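You operate a simulated robot arm through the tools that you are given. There is no shell and no other tool.

You are at the controls of a simulated two-armed robot. One attempt, no reset.

## Task
Move the flood lamp's plug to the two-socket box's green socket.
Fine: breaker off before a ring is freed; lock the green ring, then breaker on again; the lamp burns.

The check looks at the end state, three seconds after you hand in, the way a careful person would. Anything else that was tipped, shoved, dropped, spilled or broken makes it a failure.

## Robot
Two 7-joint arms with two-finger parallel grippers on one trunk that stands fixed in place. Base frame: the origin is at the foot of the trunk, x ahead of it, y to its left, z up. Readings come in cm, degrees, newtons and seconds.
The left shoulder is at [5.7, 18.2, 116.4], the right one opposite. Each reaches about 83.1 cm from its shoulder. Payload 3.91 kg a hand.
Tool frame (each hand has its own): the origin (TCP) lies between the finger pads and is the grasp point; the fingertips stand 3 cm ahead of it; z points along the fingers, y is the line along which they close. Largest opening 11 cm; finger width 2, thickness 1; the body of the gripper, 4.8 by 11.2 cm, starts 5.5 cm behind the TCP.
Orientation is that of the tool frame in the base frame, as a unit quaternion [w, x, y, z]. With the fingers straight down and closing along the base's y, the tool's x points along the base's -x, its y along +y and its z along -z.

## Interface
- The arms move only by the tool play_rows. It takes "left_commands", "right_commands" or both (then of equal length, played together; a hand with none holds still); each is a list of rows, each an object of numbers (a shift or turn left out is 0, a gripper value left out holds the last): "rx", "ry", "rz": the turn, a rotation vector about the tool's x, y, z in degrees; "tx", "ty", "tz": the shift along the tool's x, y, z in cm; "jaw": the gripper command, from -1 (shut) to 1 (fully open), values between in proportion. In form: [{"rx": .., "ry": .., "rz": .., "tx": .., "ty": .., "tz": .., "jaw": ..}, ...]. A call has 1 to 20 rows; each row shifts and turns the commanded pose from where the row before left it, along the tool's axes as they then stand. Rows are played at 5 a second. More than 5 cm and 8.6 degrees between two rows, or a gripper value outside its range, and nothing of the call is played. Where a pose cannot be reached the arm comes as near as it can. A force on the tool above 40 N (or 10 N above the force at the start of the call, whichever is more), or a blocked arm, ends the call early, and 0.2 s more pass. Each finger travels about 7.2 cm/s and halts on what it meets, pressing with about 23 N; the grip force reading is that of the motor and also rises with nothing between the fingers. The clock runs only during rows and for 0.2 s after the last one: add rows that do not move to give the fingers time. The reply holds the time, the measured pose of the TCP, the force on the tool along the base axes, the opening and the grip force, in the units named above and with some noise, with the torque about the TCP (base axes, N m) and any sound that the robot's microphone picked up.
- Cameras (640 x 400 px; columns grow to the right, rows downward): "scene" is now at [15.67, 5.2, 138.6]; the picture's right is [0.55, -0.83, 0.00], its down [-0.34, -0.22, -0.91] and it looks along [0.76, 0.51, -0.41] (base axes); focal length 225 px, centre (320, 200). "left" rides on the left gripper at [7.2, -1.7, -10.3] in its tool frame; the picture's right is [0.23, 0.97, 0.00], its down [-0.76, 0.18, -0.62] and it looks along [-0.61, 0.14, 0.78] (tool axes); focal length 222 px, centre (320, 200). "right" rides on the right gripper at [7.3, 1.7, -10.3] in its tool frame; the picture's right is [-0.23, 0.97, 0.00], its down [-0.76, -0.18, -0.62] and it looks along [-0.61, -0.14, 0.78] (tool axes); focal length 222 px, centre (320, 200). There is no depth. A picture from a camera that has moved, and an enlarged one, comes with that camera's place and axes in the base frame and with its lens. The place of the scene camera against the robot may be out by one fixed shift of up to 2.5 cm in any direction.
- grab_frame(camera): a new picture of that camera. It takes no simulated time.
- slide_trunk(by): moves the trunk up (or, below 0, down) by that many cm; the arms and the scene camera ride with it, the base frame stays. It gives what a move gives, with no picture.
- pan_tilt(pan, tilt): turns the head with the scene camera to pan (to the left, within 80 degrees either way) and tilt (down, from -29 to 69), counted from straight ahead of the robot (the tilt from the chest, where the trunk bows). It gives what a move gives.
- zoom(camera, box): a new picture of the part [left, top, right, bottom] of that camera's present view, enlarged. It takes no simulated time.
- sign_off(): hands the job in; it is judged then, once.

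Places have to be worked out from the pictures, the camera data and where the tool is seen. Open the grippers and draw the arms clear of the work before you hand the job in, unless the task says otherwise.

The tools are called after ">>>" by a JSON object that holds its "op" and its "data". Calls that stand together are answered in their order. play_rows: Moves the arms, as the interface text tells. Its arguments: {"type":"object","properties":{"left_commands":{"type":"array","items":{"type":"object","properties":{"rx":{"type":"number"},"ry":{"type":"number"},"rz":{"type":"number"},"tx":{"type":"number"},"ty":{"type":"number"},"tz":{"type":"number"},"jaw":{"type":"number"}}}},"right_commands":{"type":"array","items":{"type":"object","properties":{"rx":{"type":"number"},"ry":{"type":"number"},"rz":{"type":"number"},"tx":{"type":"number"},"ty":{"type":"number"},"tz":{"type":"number"},"jaw":{"type":"number"}}}}},"required":[]} The other tools are called the same way: slide_trunk (by) moves the trunk up or down; pan_tilt (pan, tilt) turns the head that bears the scene camera; grab_frame (camera) takes a picture; zoom (camera, box) takes an enlarged picture of a part of a camera's view; sign_off () hands the job in.

At the start:

```text
t: 0.0
left_tool_pos: [33.94, 38.41, 127.14]
left_ee_rot: [0.0, 0.0, 1.0, 0.0]
left_contact_force: [0.4, -0.4, -0.3]
left_moment: [0.02, 0.01, 0.03]
left_width: 10.99
left_finger_force: 0.0
right_tool_pos: [43.11, -0.71, 125.31]
right_ee_rot: [0.0, 0.001, 1.0, 0.0]
right_contact_force: [0.6, 0.1, 0.8]
right_moment: [0.03, 0.0, 0.01]
right_width: 11.0
right_finger_force: 0.1
trunk travel left (down, up): [-42.5, 8.9]
head pan, tilt (commanded): [33.6, 23.9]
```

scene: 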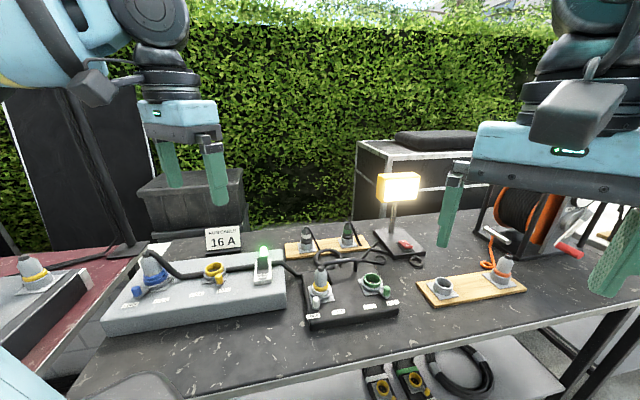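
right: 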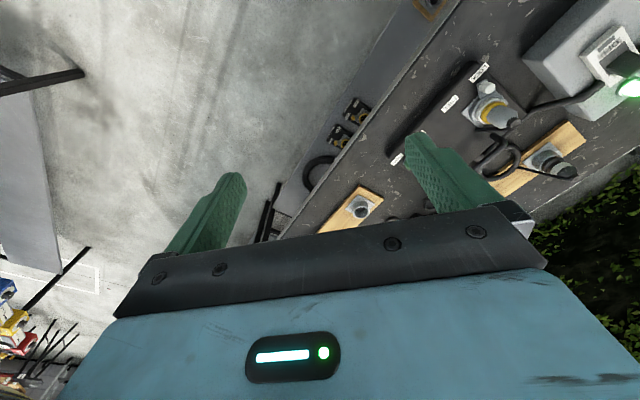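
left: 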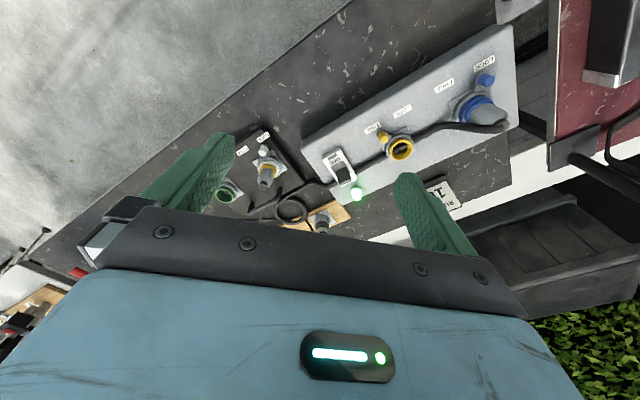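

The scene shows a grey box (blue plug, yellow socket, breaker with green lamp), a black two-socket box (yellow-ring plug and green socket), and other boards. I zoom in to see details.

>>> {"op": "zoom", "data": {"camera": "scene", "box": [260, 220, 420, 340]}}

>>> {"op": "zoom", "data": {"camera": "scene", "box": [100, 220, 300, 345]}}

>>> {"op": "zoom", "data": {"camera": "left", "box": [200, 40, 520, 240]}}

```text
3.33 times, centred on (340, 280) of scene
camera zoom: at [15.67, 5.2, 138.6], right [0.55, -0.83, 0.0], down [-0.34, -0.22, -0.91], along [0.76, 0.51, -0.41], focal length 751 px, centre (253, -67)
```

zoom: 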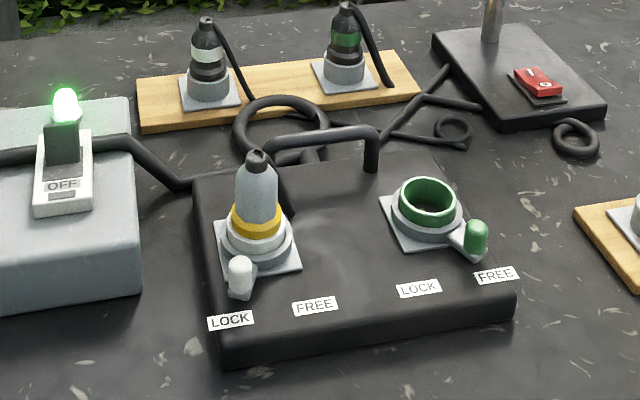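

```text
3.20 times, centred on (200, 282) of scene
camera zoom: at [15.67, 5.2, 138.6], right [0.55, -0.83, 0.0], down [-0.34, -0.22, -0.91], along [0.76, 0.51, -0.41], focal length 721 px, centre (704, -64)
```

zoom: 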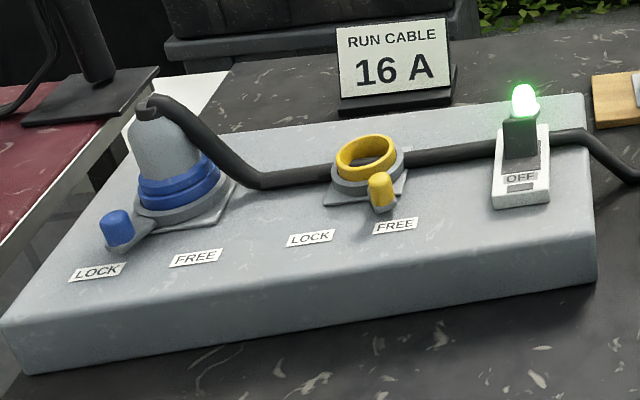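

```text
2.00 times, centred on (360, 140) of left
camera zoom: at [26.58, 36.74, 137.31], right [-0.23, 0.97, 0.0], down [0.76, 0.18, 0.62], along [0.61, 0.14, -0.78], focal length 444 px, centre (240, 320)
```

zoom: 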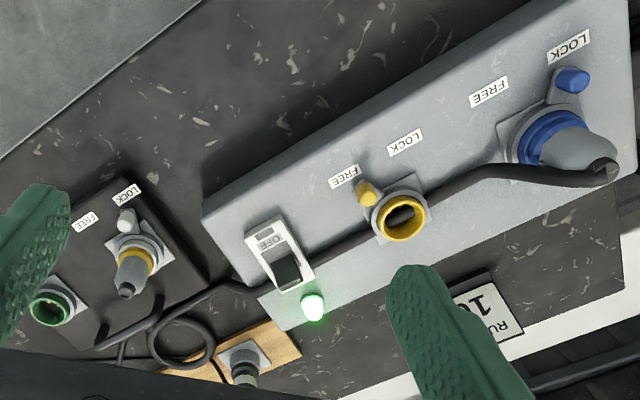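

I trace the cables more closely: the yellow-banded plug's cable, the blue plug's cable and the lamp's cable.

>>> {"op": "zoom", "data": {"camera": "scene", "box": [280, 215, 360, 275]}}

>>> {"op": "zoom", "data": {"camera": "scene", "box": [350, 160, 450, 280]}}

>>> {"op": "zoom", "data": {"camera": "scene", "box": [410, 200, 590, 310]}}

>>> {"op": "zoom", "data": {"camera": "right", "box": [400, 20, 640, 240]}}

>>> {"op": "zoom", "data": {"camera": "left", "box": [180, 110, 380, 240]}}

```text
6.67 times, centred on (320, 245) of scene
camera zoom: at [15.67, 5.2, 138.6], right [0.55, -0.83, 0.0], down [-0.34, -0.22, -0.91], along [0.76, 0.51, -0.41], focal length 1501 px, centre (320, -100)
```

zoom: 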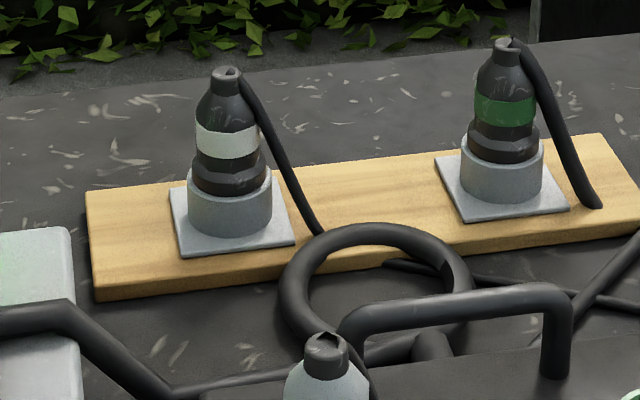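

```text
3.33 times, centred on (400, 220) of scene
camera zoom: at [15.67, 5.2, 138.6], right [0.55, -0.83, 0.0], down [-0.34, -0.22, -0.91], along [0.76, 0.51, -0.41], focal length 751 px, centre (53, 133)
```

zoom: 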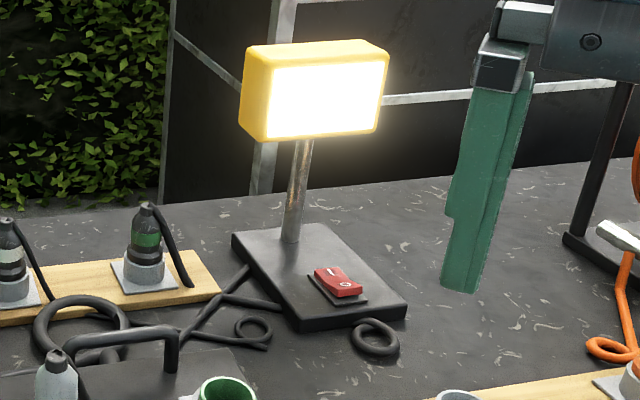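

```text
3.56 times, centred on (500, 255) of scene
camera zoom: at [15.67, 5.2, 138.6], right [0.55, -0.83, 0.0], down [-0.34, -0.22, -0.91], along [0.76, 0.51, -0.41], focal length 801 px, centre (-320, 4)
```

zoom: 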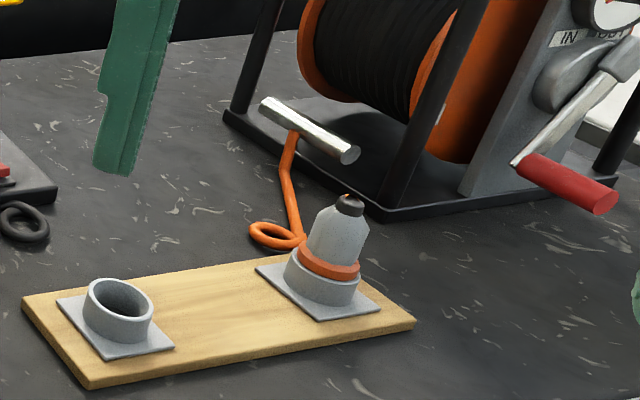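

```text
1.82 times, centred on (520, 130) of right
camera zoom: at [35.81, 0.92, 135.65], right [0.23, 0.97, 0.0], down [0.76, -0.18, 0.62], along [0.61, -0.14, -0.78], focal length 404 px, centre (-44, 327)
```

zoom: 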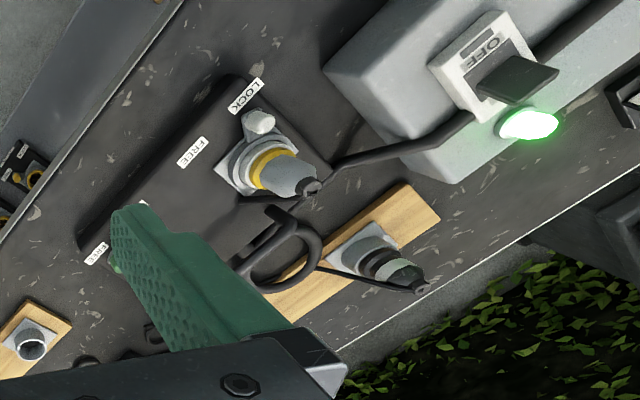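

```text
3.08 times, centred on (280, 175) of left
camera zoom: at [26.58, 36.74, 137.31], right [-0.23, 0.97, 0.0], down [0.76, 0.18, 0.62], along [0.61, 0.14, -0.78], focal length 684 px, centre (443, 277)
```

zoom: 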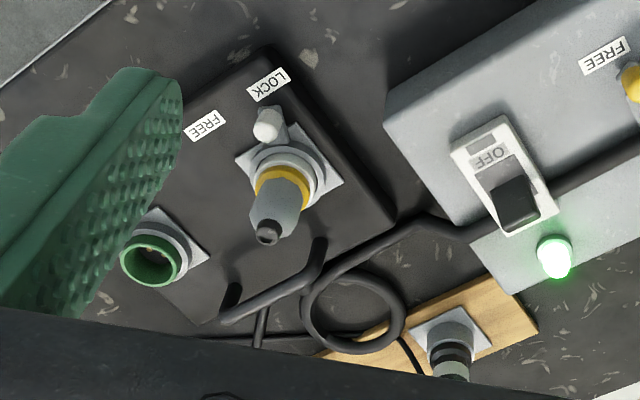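

The yellow-banded plug's top works out at about (57, 31, 97) from the two wrist views. I need to trace its cable, so I move the left hand to put its camera nearer the black box.

>>> {"op": "play_rows", "data": {"left_commands": [{"tx": -2, "ty": -1.4, "tz": 1.5}, {"tx": -2, "ty": -1.4, "tz": 1.5}, {"tx": -2, "ty": -1.4, "tz": 1.5}, {"tx": -2, "ty": -1.4, "tz": 1.5}, {"tx": -2, "ty": -1.4, "tz": 1.5}, {"tx": -2, "ty": -1.4, "tz": 1.5}, {}]}}

>>> {"op": "grab_frame", "data": {"camera": "left"}}

>>> {"op": "grab_frame", "data": {"camera": "scene"}}

```text
t: 1.6
left_tool_pos: [45.87, 30.1, 118.26]
left_ee_rot: [0.002, 0.001, 1.0, 0.0]
left_contact_force: [-0.1, -0.2, 0.3]
left_moment: [0.01, 0.01, 0.0]
left_width: 10.97
left_finger_force: 0.1
right_tool_pos: [43.04, -0.7, 125.39]
right_ee_rot: [0.0, 0.001, 1.0, 0.0]
right_contact_force: [-0.9, -0.6, 0.1]
right_moment: [0.0, 0.01, 0.0]
right_width: 11.02
right_finger_force: 0.1
trunk travel left (down, up): [-42.5, 8.9]
head pan, tilt (commanded): [33.6, 23.9]
```

```text
taken
camera left: at [38.56, 28.44, 128.4], right [-0.23, 0.97, 0.0], down [0.76, 0.18, 0.62], along [0.61, 0.14, -0.78], focal length 222 px, centre (320, 200)
```

left: 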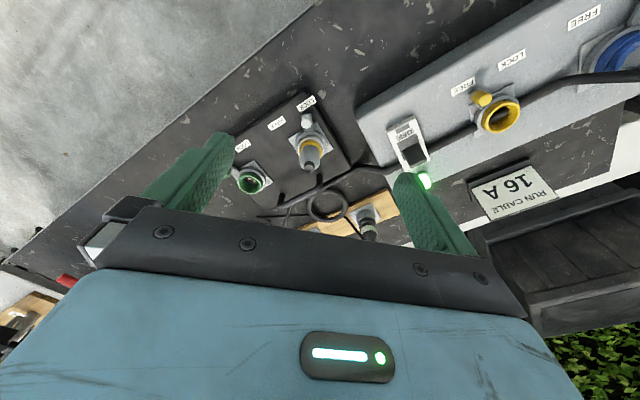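

```text
taken
camera scene: at [15.6, 5.22, 138.61], right [0.55, -0.83, 0.0], down [-0.34, -0.22, -0.91], along [0.76, 0.51, -0.41], focal length 225 px, centre (320, 200)
```

scene: 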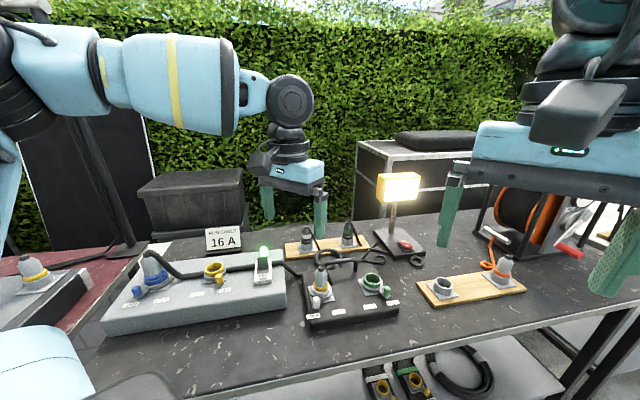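

>>> {"op": "zoom", "data": {"camera": "left", "box": [230, 80, 430, 240]}}

>>> {"op": "zoom", "data": {"camera": "left", "box": [240, 160, 400, 240]}}

```text
2.50 times, centred on (330, 160) of left
camera zoom: at [38.56, 28.44, 128.4], right [-0.23, 0.97, 0.0], down [0.76, 0.18, 0.62], along [0.61, 0.14, -0.78], focal length 555 px, centre (295, 300)
```

zoom: 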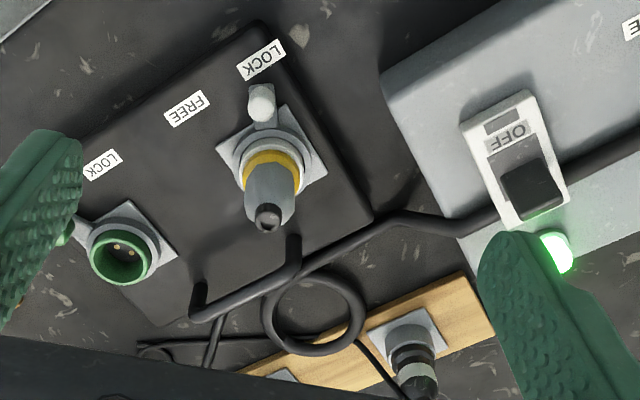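

```text
4.00 times, centred on (320, 200) of left
camera zoom: at [38.56, 28.44, 128.4], right [-0.23, 0.97, 0.0], down [0.76, 0.18, 0.62], along [0.61, 0.14, -0.78], focal length 888 px, centre (320, 200)
```

zoom: 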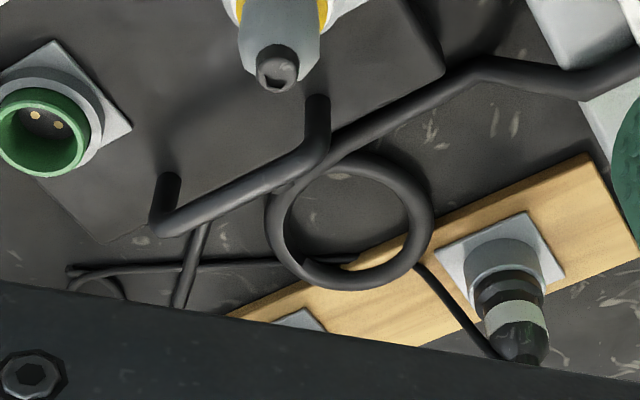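

The thick cable passes the breaker and meets a coil behind the black box; whether that goes on to the lamp or the box is unclear. I move the left hand to the left side and turn it to look across to the right for a better trace.

>>> {"op": "play_rows", "data": {"left_commands": [{"tx": -1.5, "ty": 2.3, "tz": 2}, {"tx": -1.5, "ty": 2.3, "tz": 2}, {"tx": -1.5, "ty": 2.3, "tz": 2}, {"rz": 7.5}, {"rz": 7.5}, {"rz": 7.5}, {"rz": 7.5}, {"rz": 7.5}, {"rz": 7.5}, {"rz": 7.5}, {"rz": 7.5}, {}]}}

>>> {"op": "grab_frame", "data": {"camera": "left"}}

>>> {"op": "zoom", "data": {"camera": "left", "box": [180, 60, 480, 240]}}

```text
t: 4.2
left_tool_pos: [50.45, 36.85, 112.16]
left_ee_rot: [0.001, 0.5, 0.866, 0.0]
left_contact_force: [-0.5, -0.8, 0.1]
left_moment: [0.0, -0.01, -0.05]
left_width: 11.01
left_finger_force: 0.1
right_tool_pos: [43.16, -0.7, 125.43]
right_ee_rot: [0.0, 0.0, 1.0, 0.0]
right_contact_force: [-0.4, -0.1, 0.7]
right_moment: [-0.01, 0.03, 0.01]
right_width: 11.01
right_finger_force: 0.0
trunk travel left (down, up): [-42.5, 8.9]
head pan, tilt (commanded): [33.6, 23.9]
```

```text
taken
camera left: at [45.32, 42.36, 122.34], right [0.73, 0.68, 0.0], down [0.53, -0.57, 0.62], along [0.43, -0.46, -0.78], focal length 222 px, centre (320, 200)
```

left: 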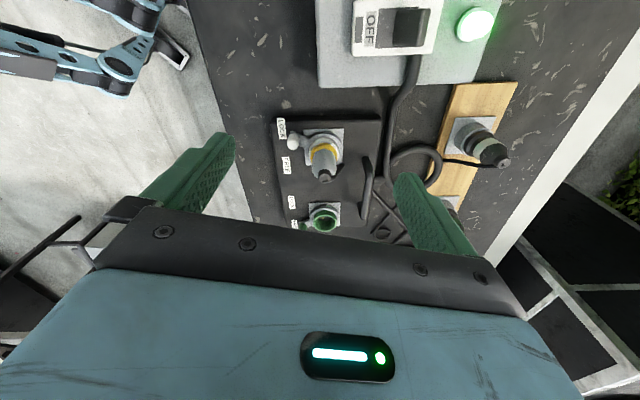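

```text
2.13 times, centred on (330, 150) of left
camera zoom: at [45.32, 42.36, 122.34], right [0.73, 0.68, 0.0], down [0.53, -0.57, 0.62], along [0.43, -0.46, -0.78], focal length 474 px, centre (299, 307)
```

zoom: 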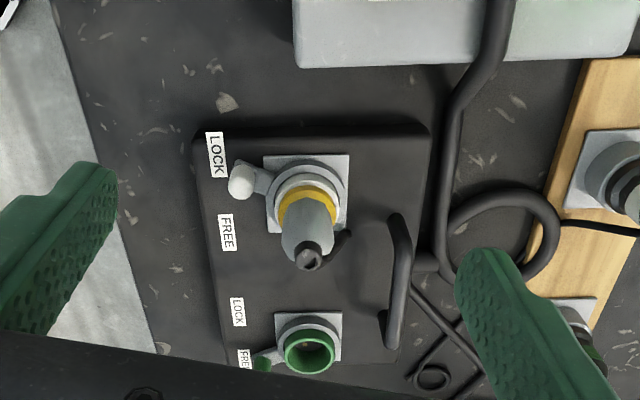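

>>> {"op": "zoom", "data": {"camera": "left", "box": [300, 120, 460, 240]}}

>>> {"op": "zoom", "data": {"camera": "left", "box": [280, 120, 400, 200]}}

```text
3.33 times, centred on (380, 180) of left
camera zoom: at [45.32, 42.36, 122.34], right [0.73, 0.68, 0.0], down [0.53, -0.57, 0.62], along [0.43, -0.46, -0.78], focal length 740 px, centre (120, 267)
```

zoom: 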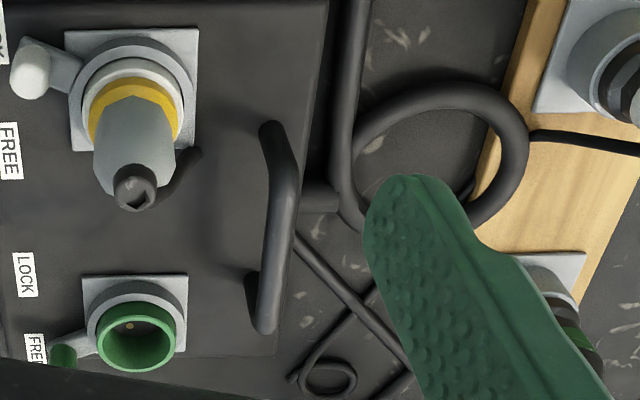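

```text
5.00 times, centred on (340, 160) of left
camera zoom: at [45.32, 42.36, 122.34], right [0.73, 0.68, 0.0], down [0.53, -0.57, 0.62], along [0.43, -0.46, -0.78], focal length 1111 px, centre (220, 400)
```

zoom: 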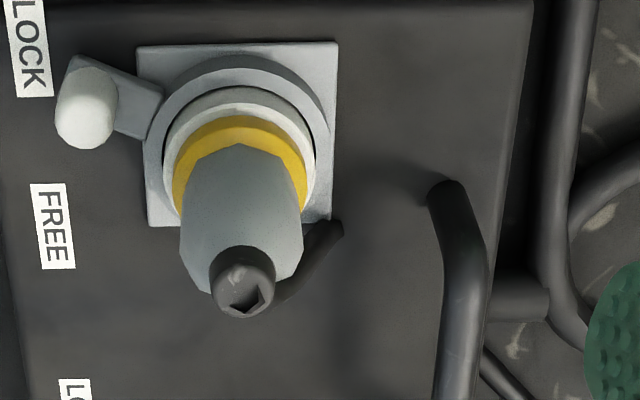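

The tail from the yellow-banded plug and a gland at the black box's rear show that the thick cable (blue plug) feeds the black box. I check the cables between the box and the lamp from the scene camera and the right hand.

>>> {"op": "zoom", "data": {"camera": "scene", "box": [310, 225, 430, 300]}}

>>> {"op": "play_rows", "data": {"right_commands": [{"tx": -2.5, "ty": 1, "tz": 0.5}, {"tx": -2.5, "ty": 1, "tz": 0.5}, {"tx": -2.5, "ty": 1, "tz": 0.5}, {"tx": -2.5, "ty": 1, "tz": 0.5}, {"rz": -7.5}, {"rz": -7.5}, {"rz": -7.5}, {"rz": -7.5}, {"rz": -7.5}, {"rz": -7.5}, {}]}}

>>> {"op": "grab_frame", "data": {"camera": "right"}}

```text
5.33 times, centred on (370, 262) of scene
camera zoom: at [15.67, 5.2, 138.6], right [0.55, -0.83, 0.0], down [-0.34, -0.22, -0.91], along [0.76, 0.51, -0.41], focal length 1201 px, centre (53, -133)
```

zoom: 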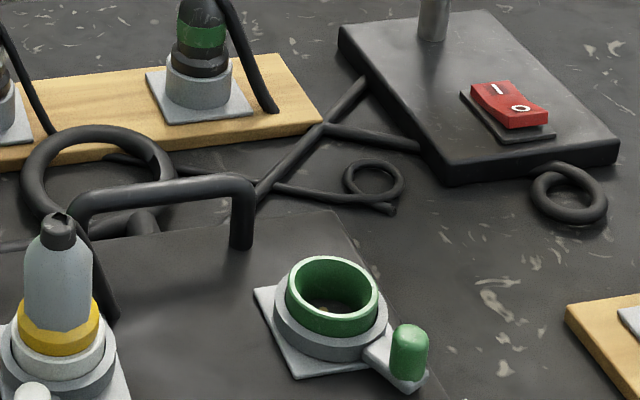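

```text
t: 6.6
left_tool_pos: [50.57, 36.75, 112.12]
left_ee_rot: [0.001, 0.499, 0.867, 0.0]
left_contact_force: [0.5, -0.1, 0.0]
left_moment: [0.01, 0.02, -0.02]
left_width: 11.0
left_finger_force: 0.2
right_tool_pos: [53.15, 3.35, 123.47]
right_ee_rot: [0.0, -0.383, 0.924, 0.0]
right_contact_force: [0.7, -0.5, 0.8]
right_moment: [-0.02, -0.02, -0.02]
right_width: 11.0
right_finger_force: 0.1
trunk travel left (down, up): [-42.5, 8.9]
head pan, tilt (commanded): [33.6, 23.9]
```

```text
taken
camera right: at [46.73, -0.71, 133.65], right [-0.53, 0.85, 0.0], down [0.66, 0.41, 0.62], along [0.53, 0.33, -0.78], focal length 222 px, centre (320, 200)
```

right: 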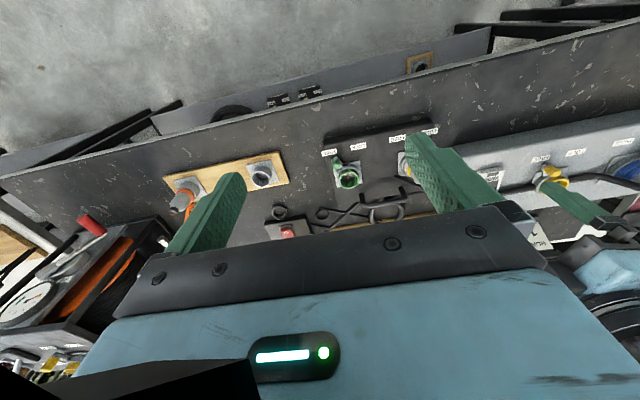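

>>> {"op": "zoom", "data": {"camera": "right", "box": [260, 120, 460, 245]}}

>>> {"op": "zoom", "data": {"camera": "right", "box": [290, 170, 430, 240]}}

```text
3.20 times, centred on (360, 182) of right
camera zoom: at [46.73, -0.71, 133.65], right [-0.53, 0.85, 0.0], down [0.66, 0.41, 0.62], along [0.53, 0.33, -0.78], focal length 711 px, centre (192, 256)
```

zoom: 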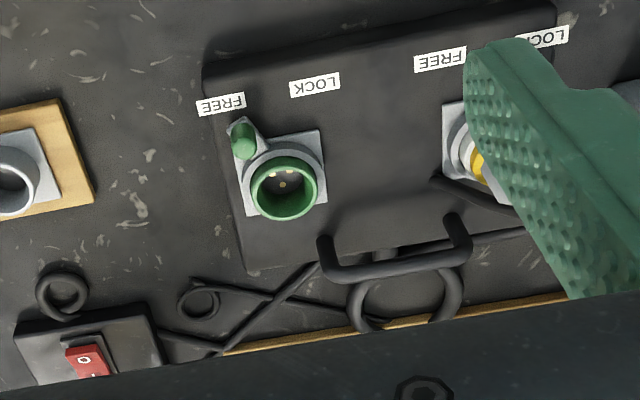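

```text
4.57 times, centred on (360, 205) of right
camera zoom: at [46.73, -0.71, 133.65], right [-0.53, 0.85, 0.0], down [0.66, 0.41, 0.62], along [0.53, 0.33, -0.78], focal length 1015 px, centre (137, 177)
```

zoom: 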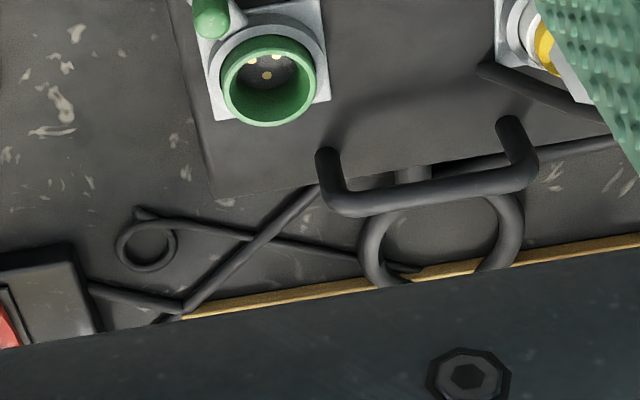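

The blue plug's thick cable ends in a gland on the black box, so it is the feed; the lamp's plug must be the yellow-banded one in the white socket, standing at about (56.9, 30.9), with the green socket at about (67.7, 20). Next I look closely at the breaker from its left side.

>>> {"op": "play_rows", "data": {"left_commands": [{"tx": 3.38, "ty": 0.95, "tz": 0.98}, {"tx": 3.38, "ty": 0.95, "tz": 0.98}, {"tx": 3.38, "ty": 0.95, "tz": 0.98}, {"tx": 3.38, "ty": 0.95, "tz": 0.98}, {"tx": 3.38, "ty": 0.95, "tz": 0.98}, {"tx": 3.38, "ty": 0.95, "tz": 0.98}, {}]}}

>>> {"op": "grab_frame", "data": {"camera": "left"}}

>>> {"op": "zoom", "data": {"camera": "left", "box": [230, 110, 410, 220]}}

```text
t: 8.2
left_tool_pos: [45.34, 57.31, 106.19]
left_ee_rot: [0.0, 0.499, 0.867, 0.0]
left_contact_force: [-0.5, -0.5, -0.8]
left_moment: [0.02, 0.03, -0.02]
left_width: 11.02
left_finger_force: 0.1
right_tool_pos: [53.13, 3.23, 123.39]
right_ee_rot: [0.0, -0.381, 0.925, 0.0]
right_contact_force: [0.5, -0.2, 0.2]
right_moment: [0.04, 0.0, 0.02]
right_width: 11.01
right_finger_force: 0.1
trunk travel left (down, up): [-42.5, 8.9]
head pan, tilt (commanded): [33.6, 23.9]
```

```text
taken
camera left: at [40.07, 62.87, 116.45], right [0.73, 0.68, 0.0], down [0.53, -0.57, 0.62], along [0.43, -0.45, -0.78], focal length 222 px, centre (320, 200)
```

left: 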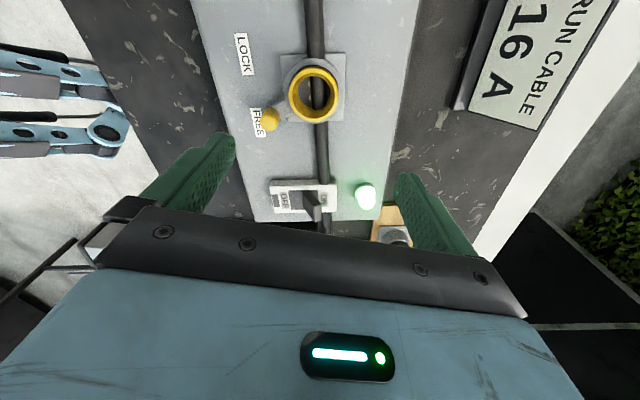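

```text
3.56 times, centred on (320, 165) of left
camera zoom: at [40.07, 62.87, 116.45], right [0.73, 0.68, 0.0], down [0.53, -0.57, 0.62], along [0.43, -0.45, -0.78], focal length 790 px, centre (320, 324)
```

zoom: 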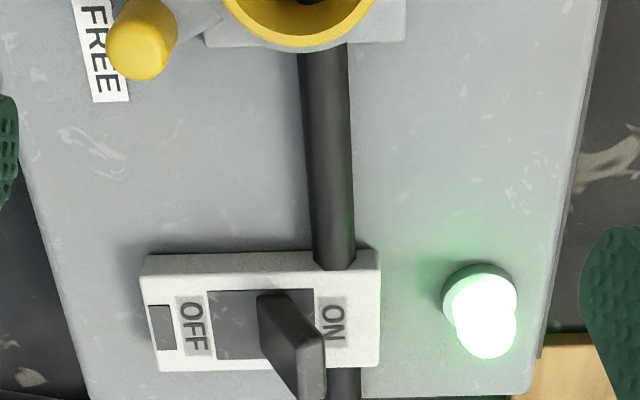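

The breaker body's top is at z≈92, about 8.5 × 5.3 cm, its long axis along (0.7, 0.71), lever leaning to ON. I zoom further on the lever.

>>> {"op": "zoom", "data": {"camera": "left", "box": [260, 170, 380, 240]}}

>>> {"op": "zoom", "data": {"camera": "scene", "box": [235, 235, 295, 290]}}

>>> {"op": "grab_frame", "data": {"camera": "scene"}}

```text
5.33 times, centred on (320, 205) of left
camera zoom: at [40.07, 62.87, 116.45], right [0.73, 0.68, 0.0], down [0.53, -0.57, 0.62], along [0.43, -0.45, -0.78], focal length 1185 px, centre (320, 173)
```

zoom: 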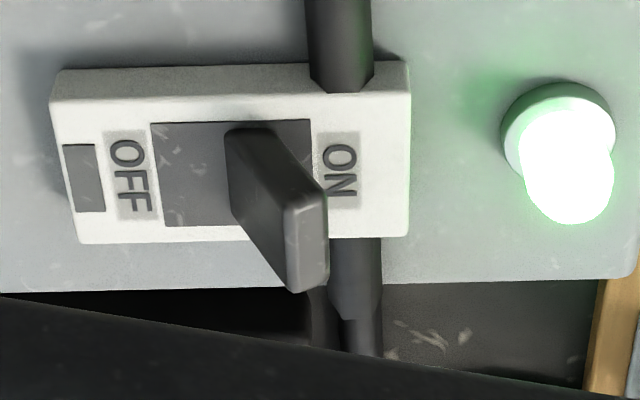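

```text
7.27 times, centred on (265, 262) of scene
camera zoom: at [15.69, 5.14, 138.6], right [0.55, -0.83, 0.0], down [-0.34, -0.22, -0.91], along [0.76, 0.51, -0.41], focal length 1638 px, centre (720, -254)
```

zoom: 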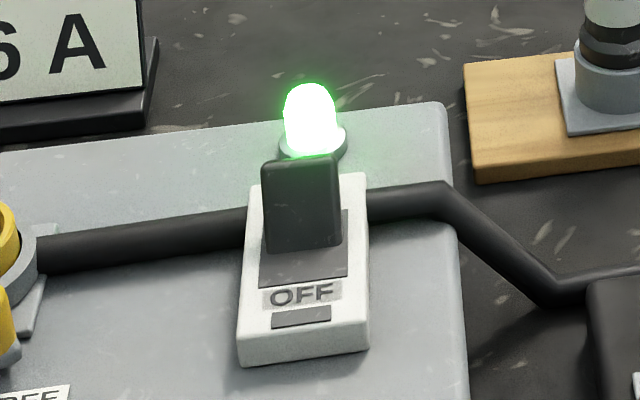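

```text
taken
camera scene: at [15.69, 5.14, 138.6], right [0.55, -0.83, 0.0], down [-0.34, -0.22, -0.91], along [0.76, 0.51, -0.41], focal length 225 px, centre (320, 200)
```

scene: 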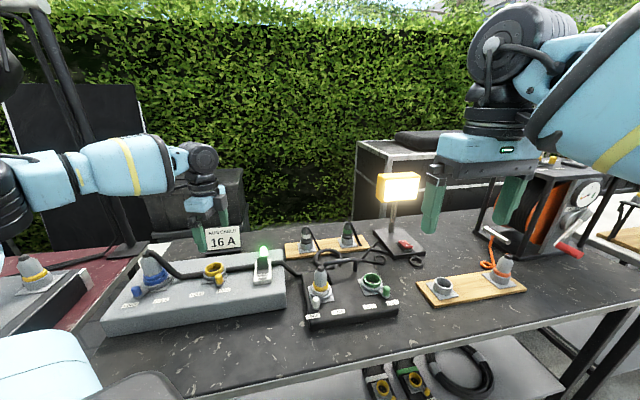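

The lever's end sits around (53.1, 48.7, 95.2), leaning to ON, with a gap of about 2.7 cm between it and the green lamp. I close the left fingers, align with the box (yaw −44°) and hover above that gap.

>>> {"op": "play_rows", "data": {"left_commands": [{"rz": -8, "jaw": -1}, {"rz": -8}, {}, {"tx": -3.87, "ty": 0.33, "tz": 1.2}, {"tx": -3.87, "ty": 0.33, "tz": 1.2}, {"tx": -3.87, "ty": 0.33, "tz": 1.2}, {}]}}

>>> {"op": "grab_frame", "data": {"camera": "left"}}

>>> {"op": "zoom", "data": {"camera": "left", "box": [240, 110, 400, 220]}}

>>> {"op": "zoom", "data": {"camera": "scene", "box": [215, 200, 305, 290]}}

```text
t: 9.8
left_tool_pos: [54.4, 49.83, 102.77]
left_ee_rot: [0.0, 0.374, 0.927, -0.001]
left_contact_force: [0.2, 0.0, 0.8]
left_moment: [0.0, -0.01, -0.01]
left_width: 0.0
left_finger_force: 23.5
right_tool_pos: [53.03, 3.3, 123.33]
right_ee_rot: [0.0, -0.382, 0.924, 0.0]
right_contact_force: [-0.8, 0.1, -0.5]
right_moment: [-0.04, -0.01, -0.04]
right_width: 11.0
right_finger_force: 0.1
trunk travel left (down, up): [-42.5, 8.9]
head pan, tilt (commanded): [33.6, 23.9]
```

```text
taken
camera left: at [47.9, 53.77, 112.9], right [0.51, 0.86, 0.0], down [0.67, -0.4, 0.62], along [0.54, -0.32, -0.78], focal length 222 px, centre (320, 200)
```

left: 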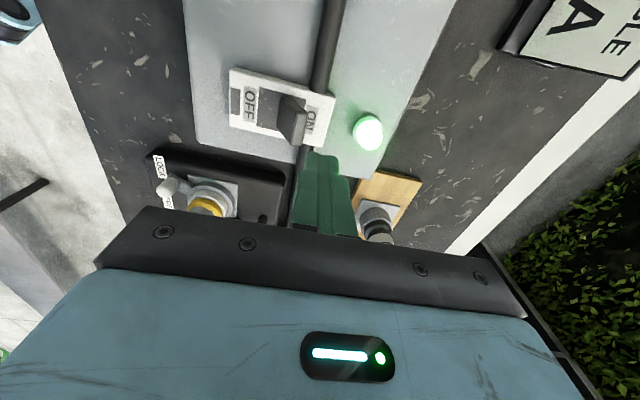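

```text
3.64 times, centred on (320, 165) of left
camera zoom: at [47.9, 53.77, 112.9], right [0.51, 0.86, 0.0], down [0.67, -0.4, 0.62], along [0.54, -0.32, -0.78], focal length 808 px, centre (320, 327)
```

zoom: 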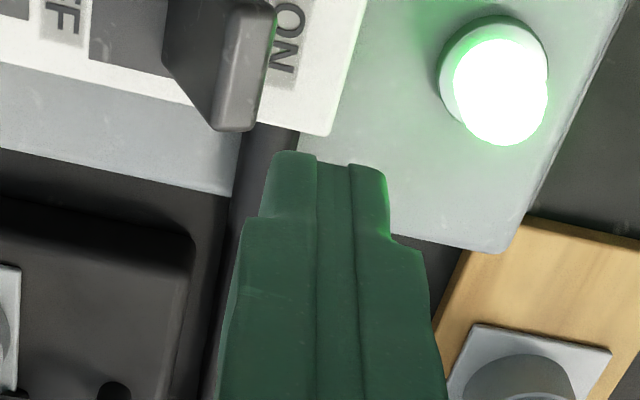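

```text
4.44 times, centred on (260, 245) of scene
camera zoom: at [15.58, 5.24, 138.61], right [0.55, -0.83, 0.0], down [-0.34, -0.22, -0.91], along [0.76, 0.51, -0.4], focal length 1001 px, centre (587, 0)
```

zoom: 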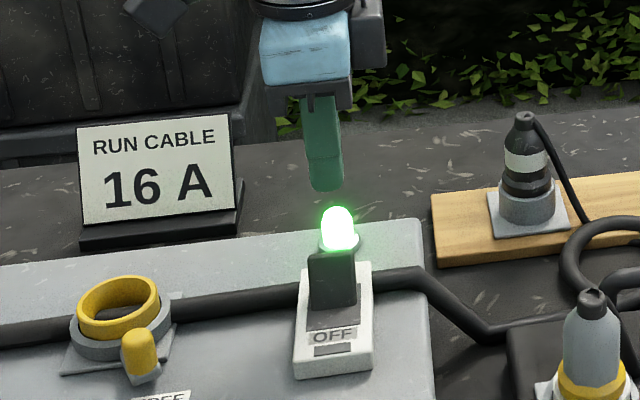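

The lever end confirmed at about (53.0, 48.7, 95.1); the green lamp is at (58.1, 53.3), leaving ample room. I lower the closed fingertips behind the lever to tip z≈93.5.

>>> {"op": "play_rows", "data": {"left_commands": [{"ty": 0.4, "tz": 1.5}, {"tz": 2}, {"tz": 1.5}, {"tz": 1.2}, {}]}}

>>> {"op": "zoom", "data": {"camera": "left", "box": [240, 60, 400, 220]}}

>>> {"op": "zoom", "data": {"camera": "scene", "box": [215, 200, 305, 290]}}

```text
t: 11.0
left_tool_pos: [54.6, 50.12, 96.57]
left_ee_rot: [0.002, 0.375, 0.927, 0.0]
left_contact_force: [-0.4, 0.4, -0.5]
left_moment: [-0.01, 0.01, -0.02]
left_width: 0.03
left_finger_force: 23.0
right_tool_pos: [53.23, 3.29, 123.3]
right_ee_rot: [0.001, -0.382, 0.924, 0.001]
right_contact_force: [-0.3, 0.6, 0.6]
right_moment: [0.01, -0.01, -0.02]
right_width: 10.98
right_finger_force: 0.0
trunk travel left (down, up): [-42.5, 8.9]
head pan, tilt (commanded): [33.6, 23.9]
```

```text
2.50 times, centred on (320, 140) of left
camera zoom: at [48.15, 54.04, 106.75], right [0.51, 0.86, 0.0], down [0.67, -0.4, 0.62], along [0.54, -0.32, -0.78], focal length 555 px, centre (320, 350)
```

zoom: 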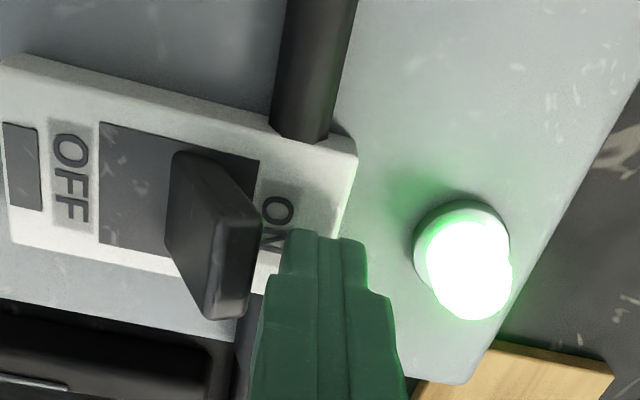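

```text
4.44 times, centred on (260, 245) of scene
camera zoom: at [15.66, 5.19, 138.6], right [0.55, -0.83, 0.0], down [-0.34, -0.22, -0.91], along [0.76, 0.51, -0.41], focal length 1001 px, centre (587, 0)
```

zoom: 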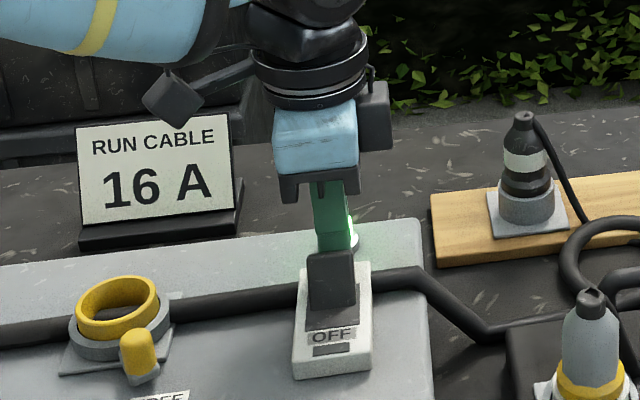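

The fingertips are right behind the lever. I push it toward the OFF side (tool −y).

>>> {"op": "play_rows", "data": {"left_commands": [{"ty": -0.6}, {"ty": -0.6}, {"ty": -0.6}, {"ty": -0.6}, {"ty": -0.6}, {"ty": -0.6}, {"ty": -0.5}, {}]}}

>>> {"op": "zoom", "data": {"camera": "left", "box": [240, 60, 400, 220]}}

>>> {"op": "grab_frame", "data": {"camera": "scene"}}

```text
t: 12.8
left_tool_pos: [52.24, 47.77, 96.54]
left_ee_rot: [0.003, 0.373, 0.928, 0.004]
left_contact_force: [26.1, 27.5, 6.3]
left_moment: [0.81, -0.74, -0.17]
left_width: 0.03
left_finger_force: 22.8
right_tool_pos: [53.5, 3.63, 123.3]
right_ee_rot: [-0.001, -0.382, 0.924, 0.0]
right_contact_force: [-0.8, -0.4, 0.5]
right_moment: [0.01, 0.01, 0.0]
right_width: 10.99
right_finger_force: 0.1
trunk travel left (down, up): [-42.5, 8.9]
head pan, tilt (commanded): [33.6, 23.9]
```

```text
2.50 times, centred on (320, 140) of left
camera zoom: at [45.61, 51.55, 106.65], right [0.51, 0.86, 0.01], down [0.67, -0.4, 0.63], along [0.54, -0.31, -0.78], focal length 555 px, centre (320, 350)
```

zoom: 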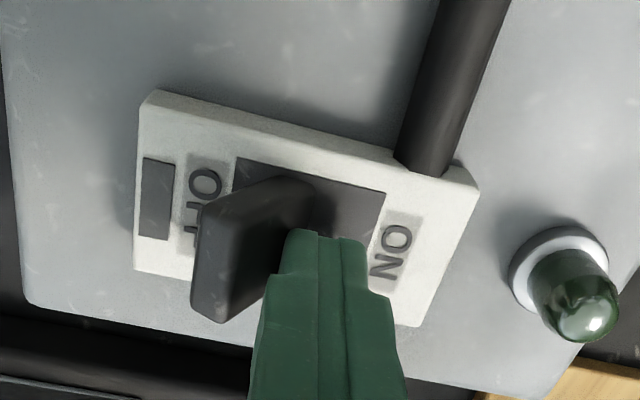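

```text
taken
camera scene: at [15.97, 5.5, 138.56], right [0.55, -0.83, 0.0], down [-0.34, -0.23, -0.91], along [0.76, 0.5, -0.41], focal length 225 px, centre (320, 200)
```

scene: 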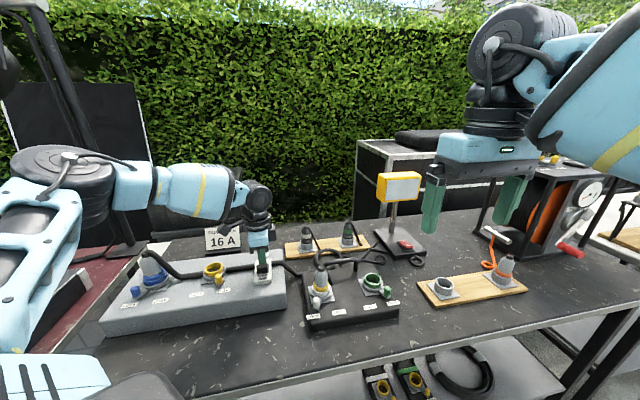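

The breaker is now OFF: the green light and the flood lamp are dark. I back off from the lever and lift clear.

>>> {"op": "play_rows", "data": {"left_commands": [{"ty": 0.8}, {"ty": 0.4, "tz": -1.5}, {"tz": -3}, {"tz": -3.5}, {"tz": -3.5}, {}]}}

>>> {"op": "grab_frame", "data": {"camera": "left"}}

>>> {"op": "grab_frame", "data": {"camera": "scene"}}

```text
t: 14.2
left_tool_pos: [52.46, 47.97, 107.98]
left_ee_rot: [0.0, 0.374, 0.927, 0.0]
left_contact_force: [0.5, 0.1, 0.0]
left_moment: [-0.01, 0.02, 0.02]
left_width: 0.0
left_finger_force: 22.4
right_tool_pos: [53.15, 3.23, 123.43]
right_ee_rot: [0.0, -0.381, 0.924, -0.001]
right_contact_force: [0.8, -0.1, -0.2]
right_moment: [0.03, 0.01, 0.0]
right_width: 11.0
right_finger_force: 0.0
trunk travel left (down, up): [-42.5, 8.9]
head pan, tilt (commanded): [33.6, 23.9]
```

```text
taken
camera left: at [46.0, 51.96, 118.23], right [0.51, 0.86, 0.0], down [0.67, -0.4, 0.62], along [0.54, -0.32, -0.78], focal length 222 px, centre (320, 200)
```

left: 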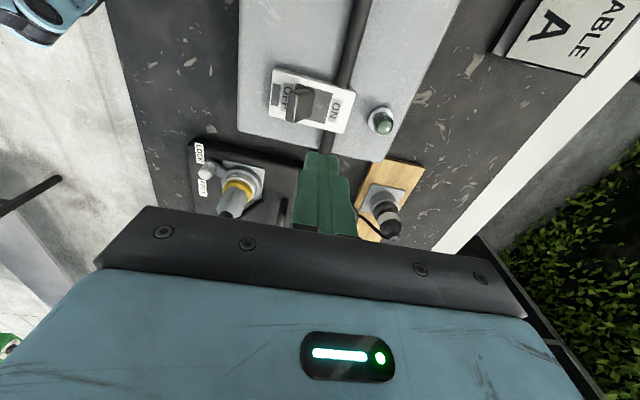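

```text
taken
camera scene: at [15.7, 5.24, 138.59], right [0.55, -0.83, 0.0], down [-0.34, -0.22, -0.91], along [0.76, 0.51, -0.41], focal length 225 px, centre (320, 200)
```

scene: 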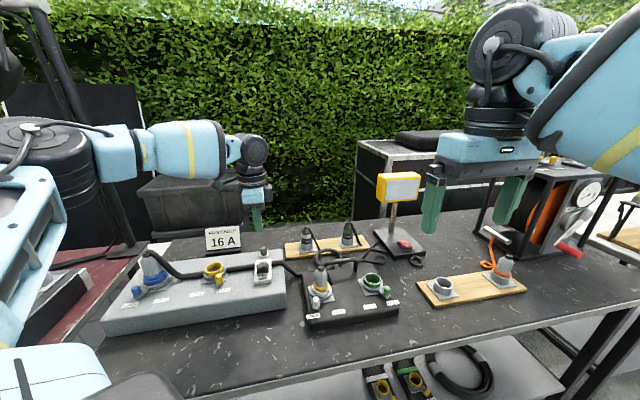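

The breaker is off. Next is the white ring: knob at about (52.3, 28.9), centre (56.9, 30.9). I move above the start point behind the knob (LOCK side) and turn the hand to yaw +18° so the body clears the plug.

>>> {"op": "play_rows", "data": {"left_commands": [{"tx": -2.67, "ty": -2.91}, {"tx": -2.67, "ty": -2.91}, {"tx": -2.67, "ty": -2.91}, {"tx": -2.67, "ty": -2.91}, {"rz": -7.75}, {"rz": -7.75}, {"rz": -7.75}, {"rz": -7.75}, {"rz": -7.75}, {"rz": -7.75}, {"rz": -7.75}, {"rz": -7.75}, {}]}}

>>> {"op": "grab_frame", "data": {"camera": "left"}}

>>> {"op": "zoom", "data": {"camera": "left", "box": [220, 60, 400, 240]}}

```text
t: 17.0
left_tool_pos: [52.13, 32.28, 107.86]
left_ee_rot: [0.001, -0.157, 0.988, 0.0]
left_contact_force: [-0.2, 0.5, 0.2]
left_moment: [0.03, -0.01, -0.02]
left_width: 0.01
left_finger_force: 23.9
right_tool_pos: [53.15, 3.27, 123.32]
right_ee_rot: [0.001, -0.382, 0.924, 0.0]
right_contact_force: [-0.7, 0.1, -0.8]
right_moment: [-0.02, -0.02, 0.03]
right_width: 11.04
right_finger_force: 0.0
trunk travel left (down, up): [-42.5, 8.9]
head pan, tilt (commanded): [33.6, 23.9]
```

```text
taken
camera left: at [45.7, 28.53, 118.16], right [-0.52, 0.85, 0.0], down [0.67, 0.41, 0.62], along [0.53, 0.32, -0.78], focal length 222 px, centre (320, 200)
```

left: 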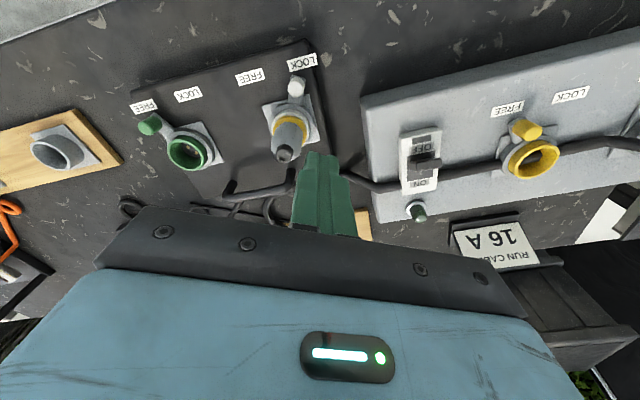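

```text
2.22 times, centred on (310, 150) of left
camera zoom: at [45.7, 28.53, 118.16], right [-0.52, 0.85, 0.0], down [0.67, 0.41, 0.62], along [0.53, 0.32, -0.78], focal length 494 px, centre (342, 311)
```

zoom: 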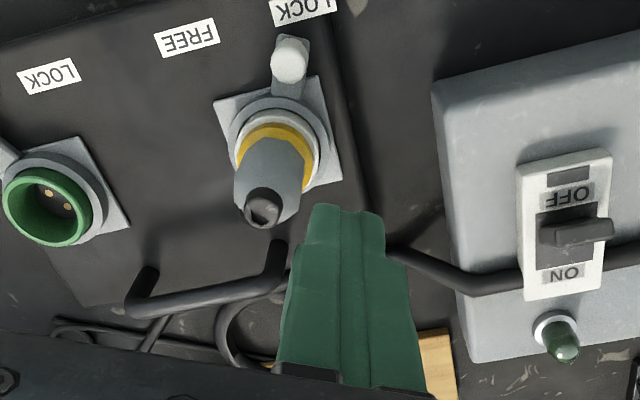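

From this view the knob is at about (52.2, 29.3, 91) and pointing to LOCK; FREE lies at ~250° around the socket. I lower the closed fingertips beside the knob to tip z≈89.2.

>>> {"op": "play_rows", "data": {"left_commands": [{"tz": 3.5}, {"tz": 3.5}, {"tz": 3.5}, {"tz": 2.5}, {"tz": 1.5}, {"tz": 1.1}, {}]}}

>>> {"op": "grab_frame", "data": {"camera": "left"}}

>>> {"op": "zoom", "data": {"camera": "scene", "box": [280, 220, 400, 330]}}

```text
t: 18.6
left_tool_pos: [52.1, 32.41, 92.38]
left_ee_rot: [0.001, -0.156, 0.988, 0.0]
left_contact_force: [0.9, 0.1, -0.4]
left_moment: [0.0, -0.02, 0.0]
left_width: 0.0
left_finger_force: 23.1
right_tool_pos: [53.17, 3.15, 123.43]
right_ee_rot: [0.002, -0.382, 0.924, 0.0]
right_contact_force: [0.4, -0.3, 0.2]
right_moment: [0.01, -0.01, 0.03]
right_width: 10.99
right_finger_force: 0.1
trunk travel left (down, up): [-42.5, 8.9]
head pan, tilt (commanded): [33.6, 23.9]
```

```text
taken
camera left: at [45.63, 28.64, 102.58], right [-0.52, 0.86, 0.0], down [0.67, 0.41, 0.62], along [0.53, 0.32, -0.78], focal length 222 px, centre (320, 200)
```

left: 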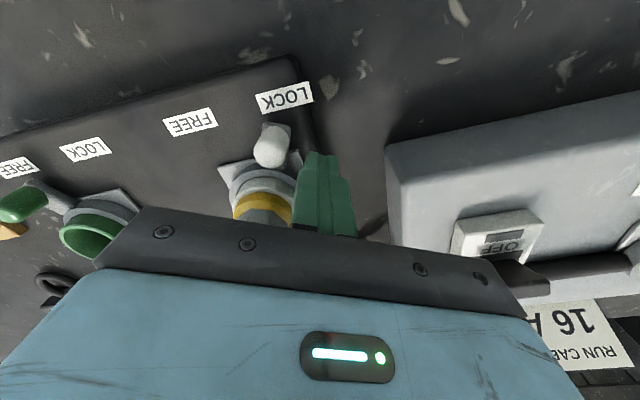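

```text
3.64 times, centred on (340, 275) of scene
camera zoom: at [15.66, 5.19, 138.6], right [0.55, -0.83, 0.0], down [-0.34, -0.22, -0.91], along [0.76, 0.51, -0.41], focal length 819 px, centre (247, -73)
```

zoom: 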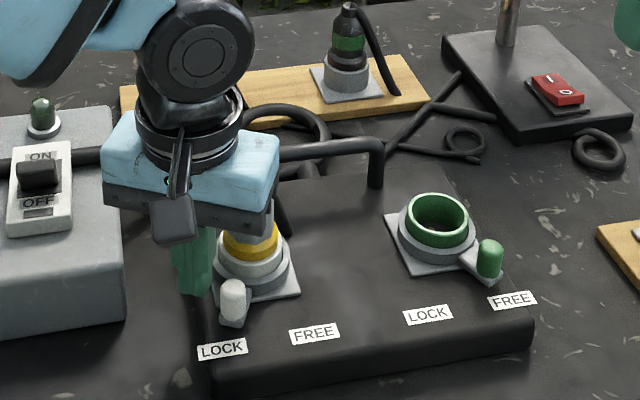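

The fingertips stand just left of the knob, clear of the plug. I push the knob along its arc toward FREE.

>>> {"op": "play_rows", "data": {"left_commands": [{"tx": 0.4, "ty": -0.76}, {"tx": 0.27, "ty": -0.84}, {"tx": 0.12, "ty": -0.85}, {"tx": -0.03, "ty": -0.87}, {"tx": -0.17, "ty": -0.86}, {}]}}

>>> {"op": "grab_frame", "data": {"camera": "left"}}

>>> {"op": "zoom", "data": {"camera": "scene", "box": [280, 220, 400, 330]}}

```text
t: 20.0
left_tool_pos: [52.9, 28.22, 92.39]
left_ee_rot: [0.001, -0.156, 0.988, -0.001]
left_contact_force: [0.9, 0.3, -0.4]
left_moment: [-0.03, -0.02, 0.01]
left_width: 0.0
left_finger_force: 22.5
right_tool_pos: [53.26, 3.31, 123.34]
right_ee_rot: [0.001, -0.382, 0.924, 0.0]
right_contact_force: [-0.9, 0.3, 0.8]
right_moment: [0.01, -0.02, -0.02]
right_width: 11.01
right_finger_force: 0.0
trunk travel left (down, up): [-42.5, 8.9]
head pan, tilt (commanded): [33.6, 23.9]
```

```text
taken
camera left: at [46.4, 24.45, 102.53], right [-0.52, 0.86, 0.0], down [0.67, 0.41, 0.62], along [0.53, 0.32, -0.78], focal length 222 px, centre (320, 200)
```

left: 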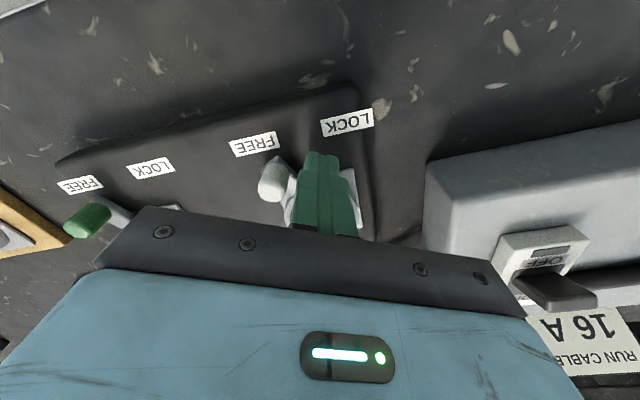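

```text
3.64 times, centred on (340, 275) of scene
camera zoom: at [15.66, 5.21, 138.6], right [0.55, -0.83, 0.0], down [-0.34, -0.22, -0.91], along [0.76, 0.51, -0.41], focal length 819 px, centre (247, -73)
```

zoom: 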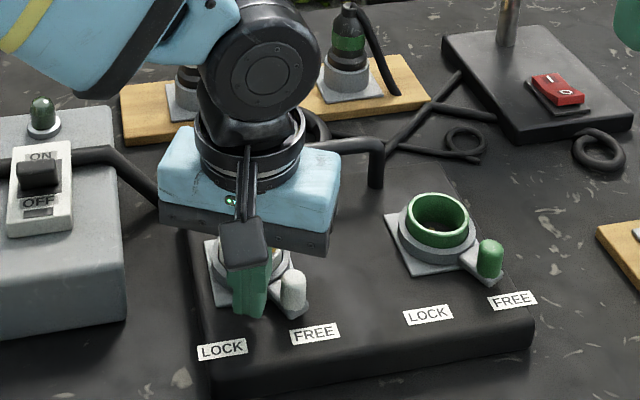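

The knob follows and is nearly at FREE. I push the remaining degrees.

>>> {"op": "play_rows", "data": {"left_commands": [{"tx": -0.21, "ty": -0.57}, {"tx": -0.2, "ty": -0.39}, {"tx": -0.15, "ty": -0.25}, {}]}}

>>> {"op": "grab_frame", "data": {"camera": "left"}}

>>> {"op": "zoom", "data": {"camera": "scene", "box": [280, 220, 400, 330]}}

```text
t: 21.0
left_tool_pos: [53.58, 27.1, 92.18]
left_ee_rot: [-0.001, -0.156, 0.988, 0.0]
left_contact_force: [-10.4, 5.5, -1.4]
left_moment: [0.2, 0.31, 0.01]
left_width: 0.01
left_finger_force: 23.4
right_tool_pos: [53.02, 3.2, 123.49]
right_ee_rot: [0.001, -0.382, 0.924, 0.0]
right_contact_force: [0.4, -0.1, -0.3]
right_moment: [0.01, 0.02, 0.01]
right_width: 11.01
right_finger_force: 0.0
trunk travel left (down, up): [-42.5, 8.9]
head pan, tilt (commanded): [33.6, 23.9]
```

```text
taken
camera left: at [47.2, 23.41, 102.46], right [-0.52, 0.86, 0.0], down [0.67, 0.41, 0.62], along [0.53, 0.32, -0.78], focal length 222 px, centre (320, 200)
```

left: 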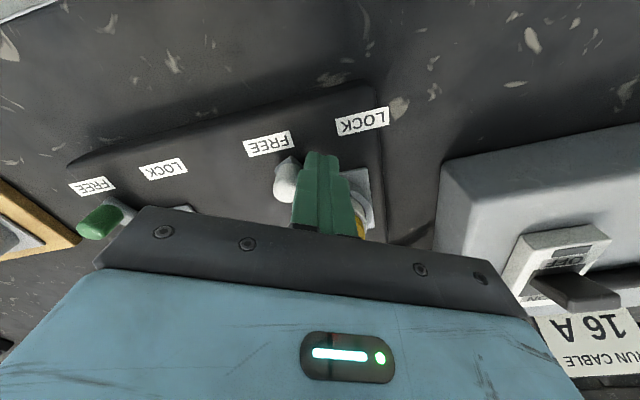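

```text
3.64 times, centred on (340, 275) of scene
camera zoom: at [15.59, 5.25, 138.6], right [0.55, -0.83, 0.0], down [-0.34, -0.22, -0.91], along [0.76, 0.51, -0.41], focal length 819 px, centre (247, -73)
```

zoom: 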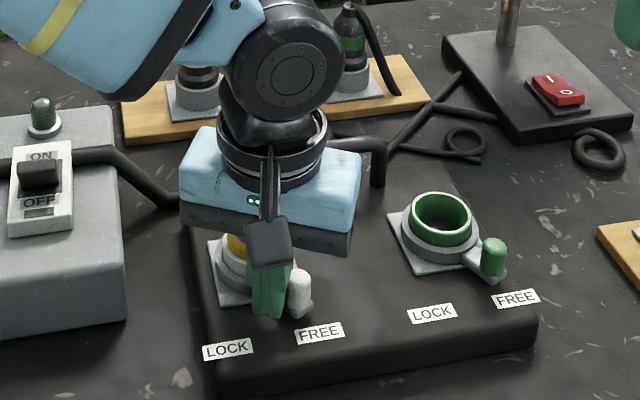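

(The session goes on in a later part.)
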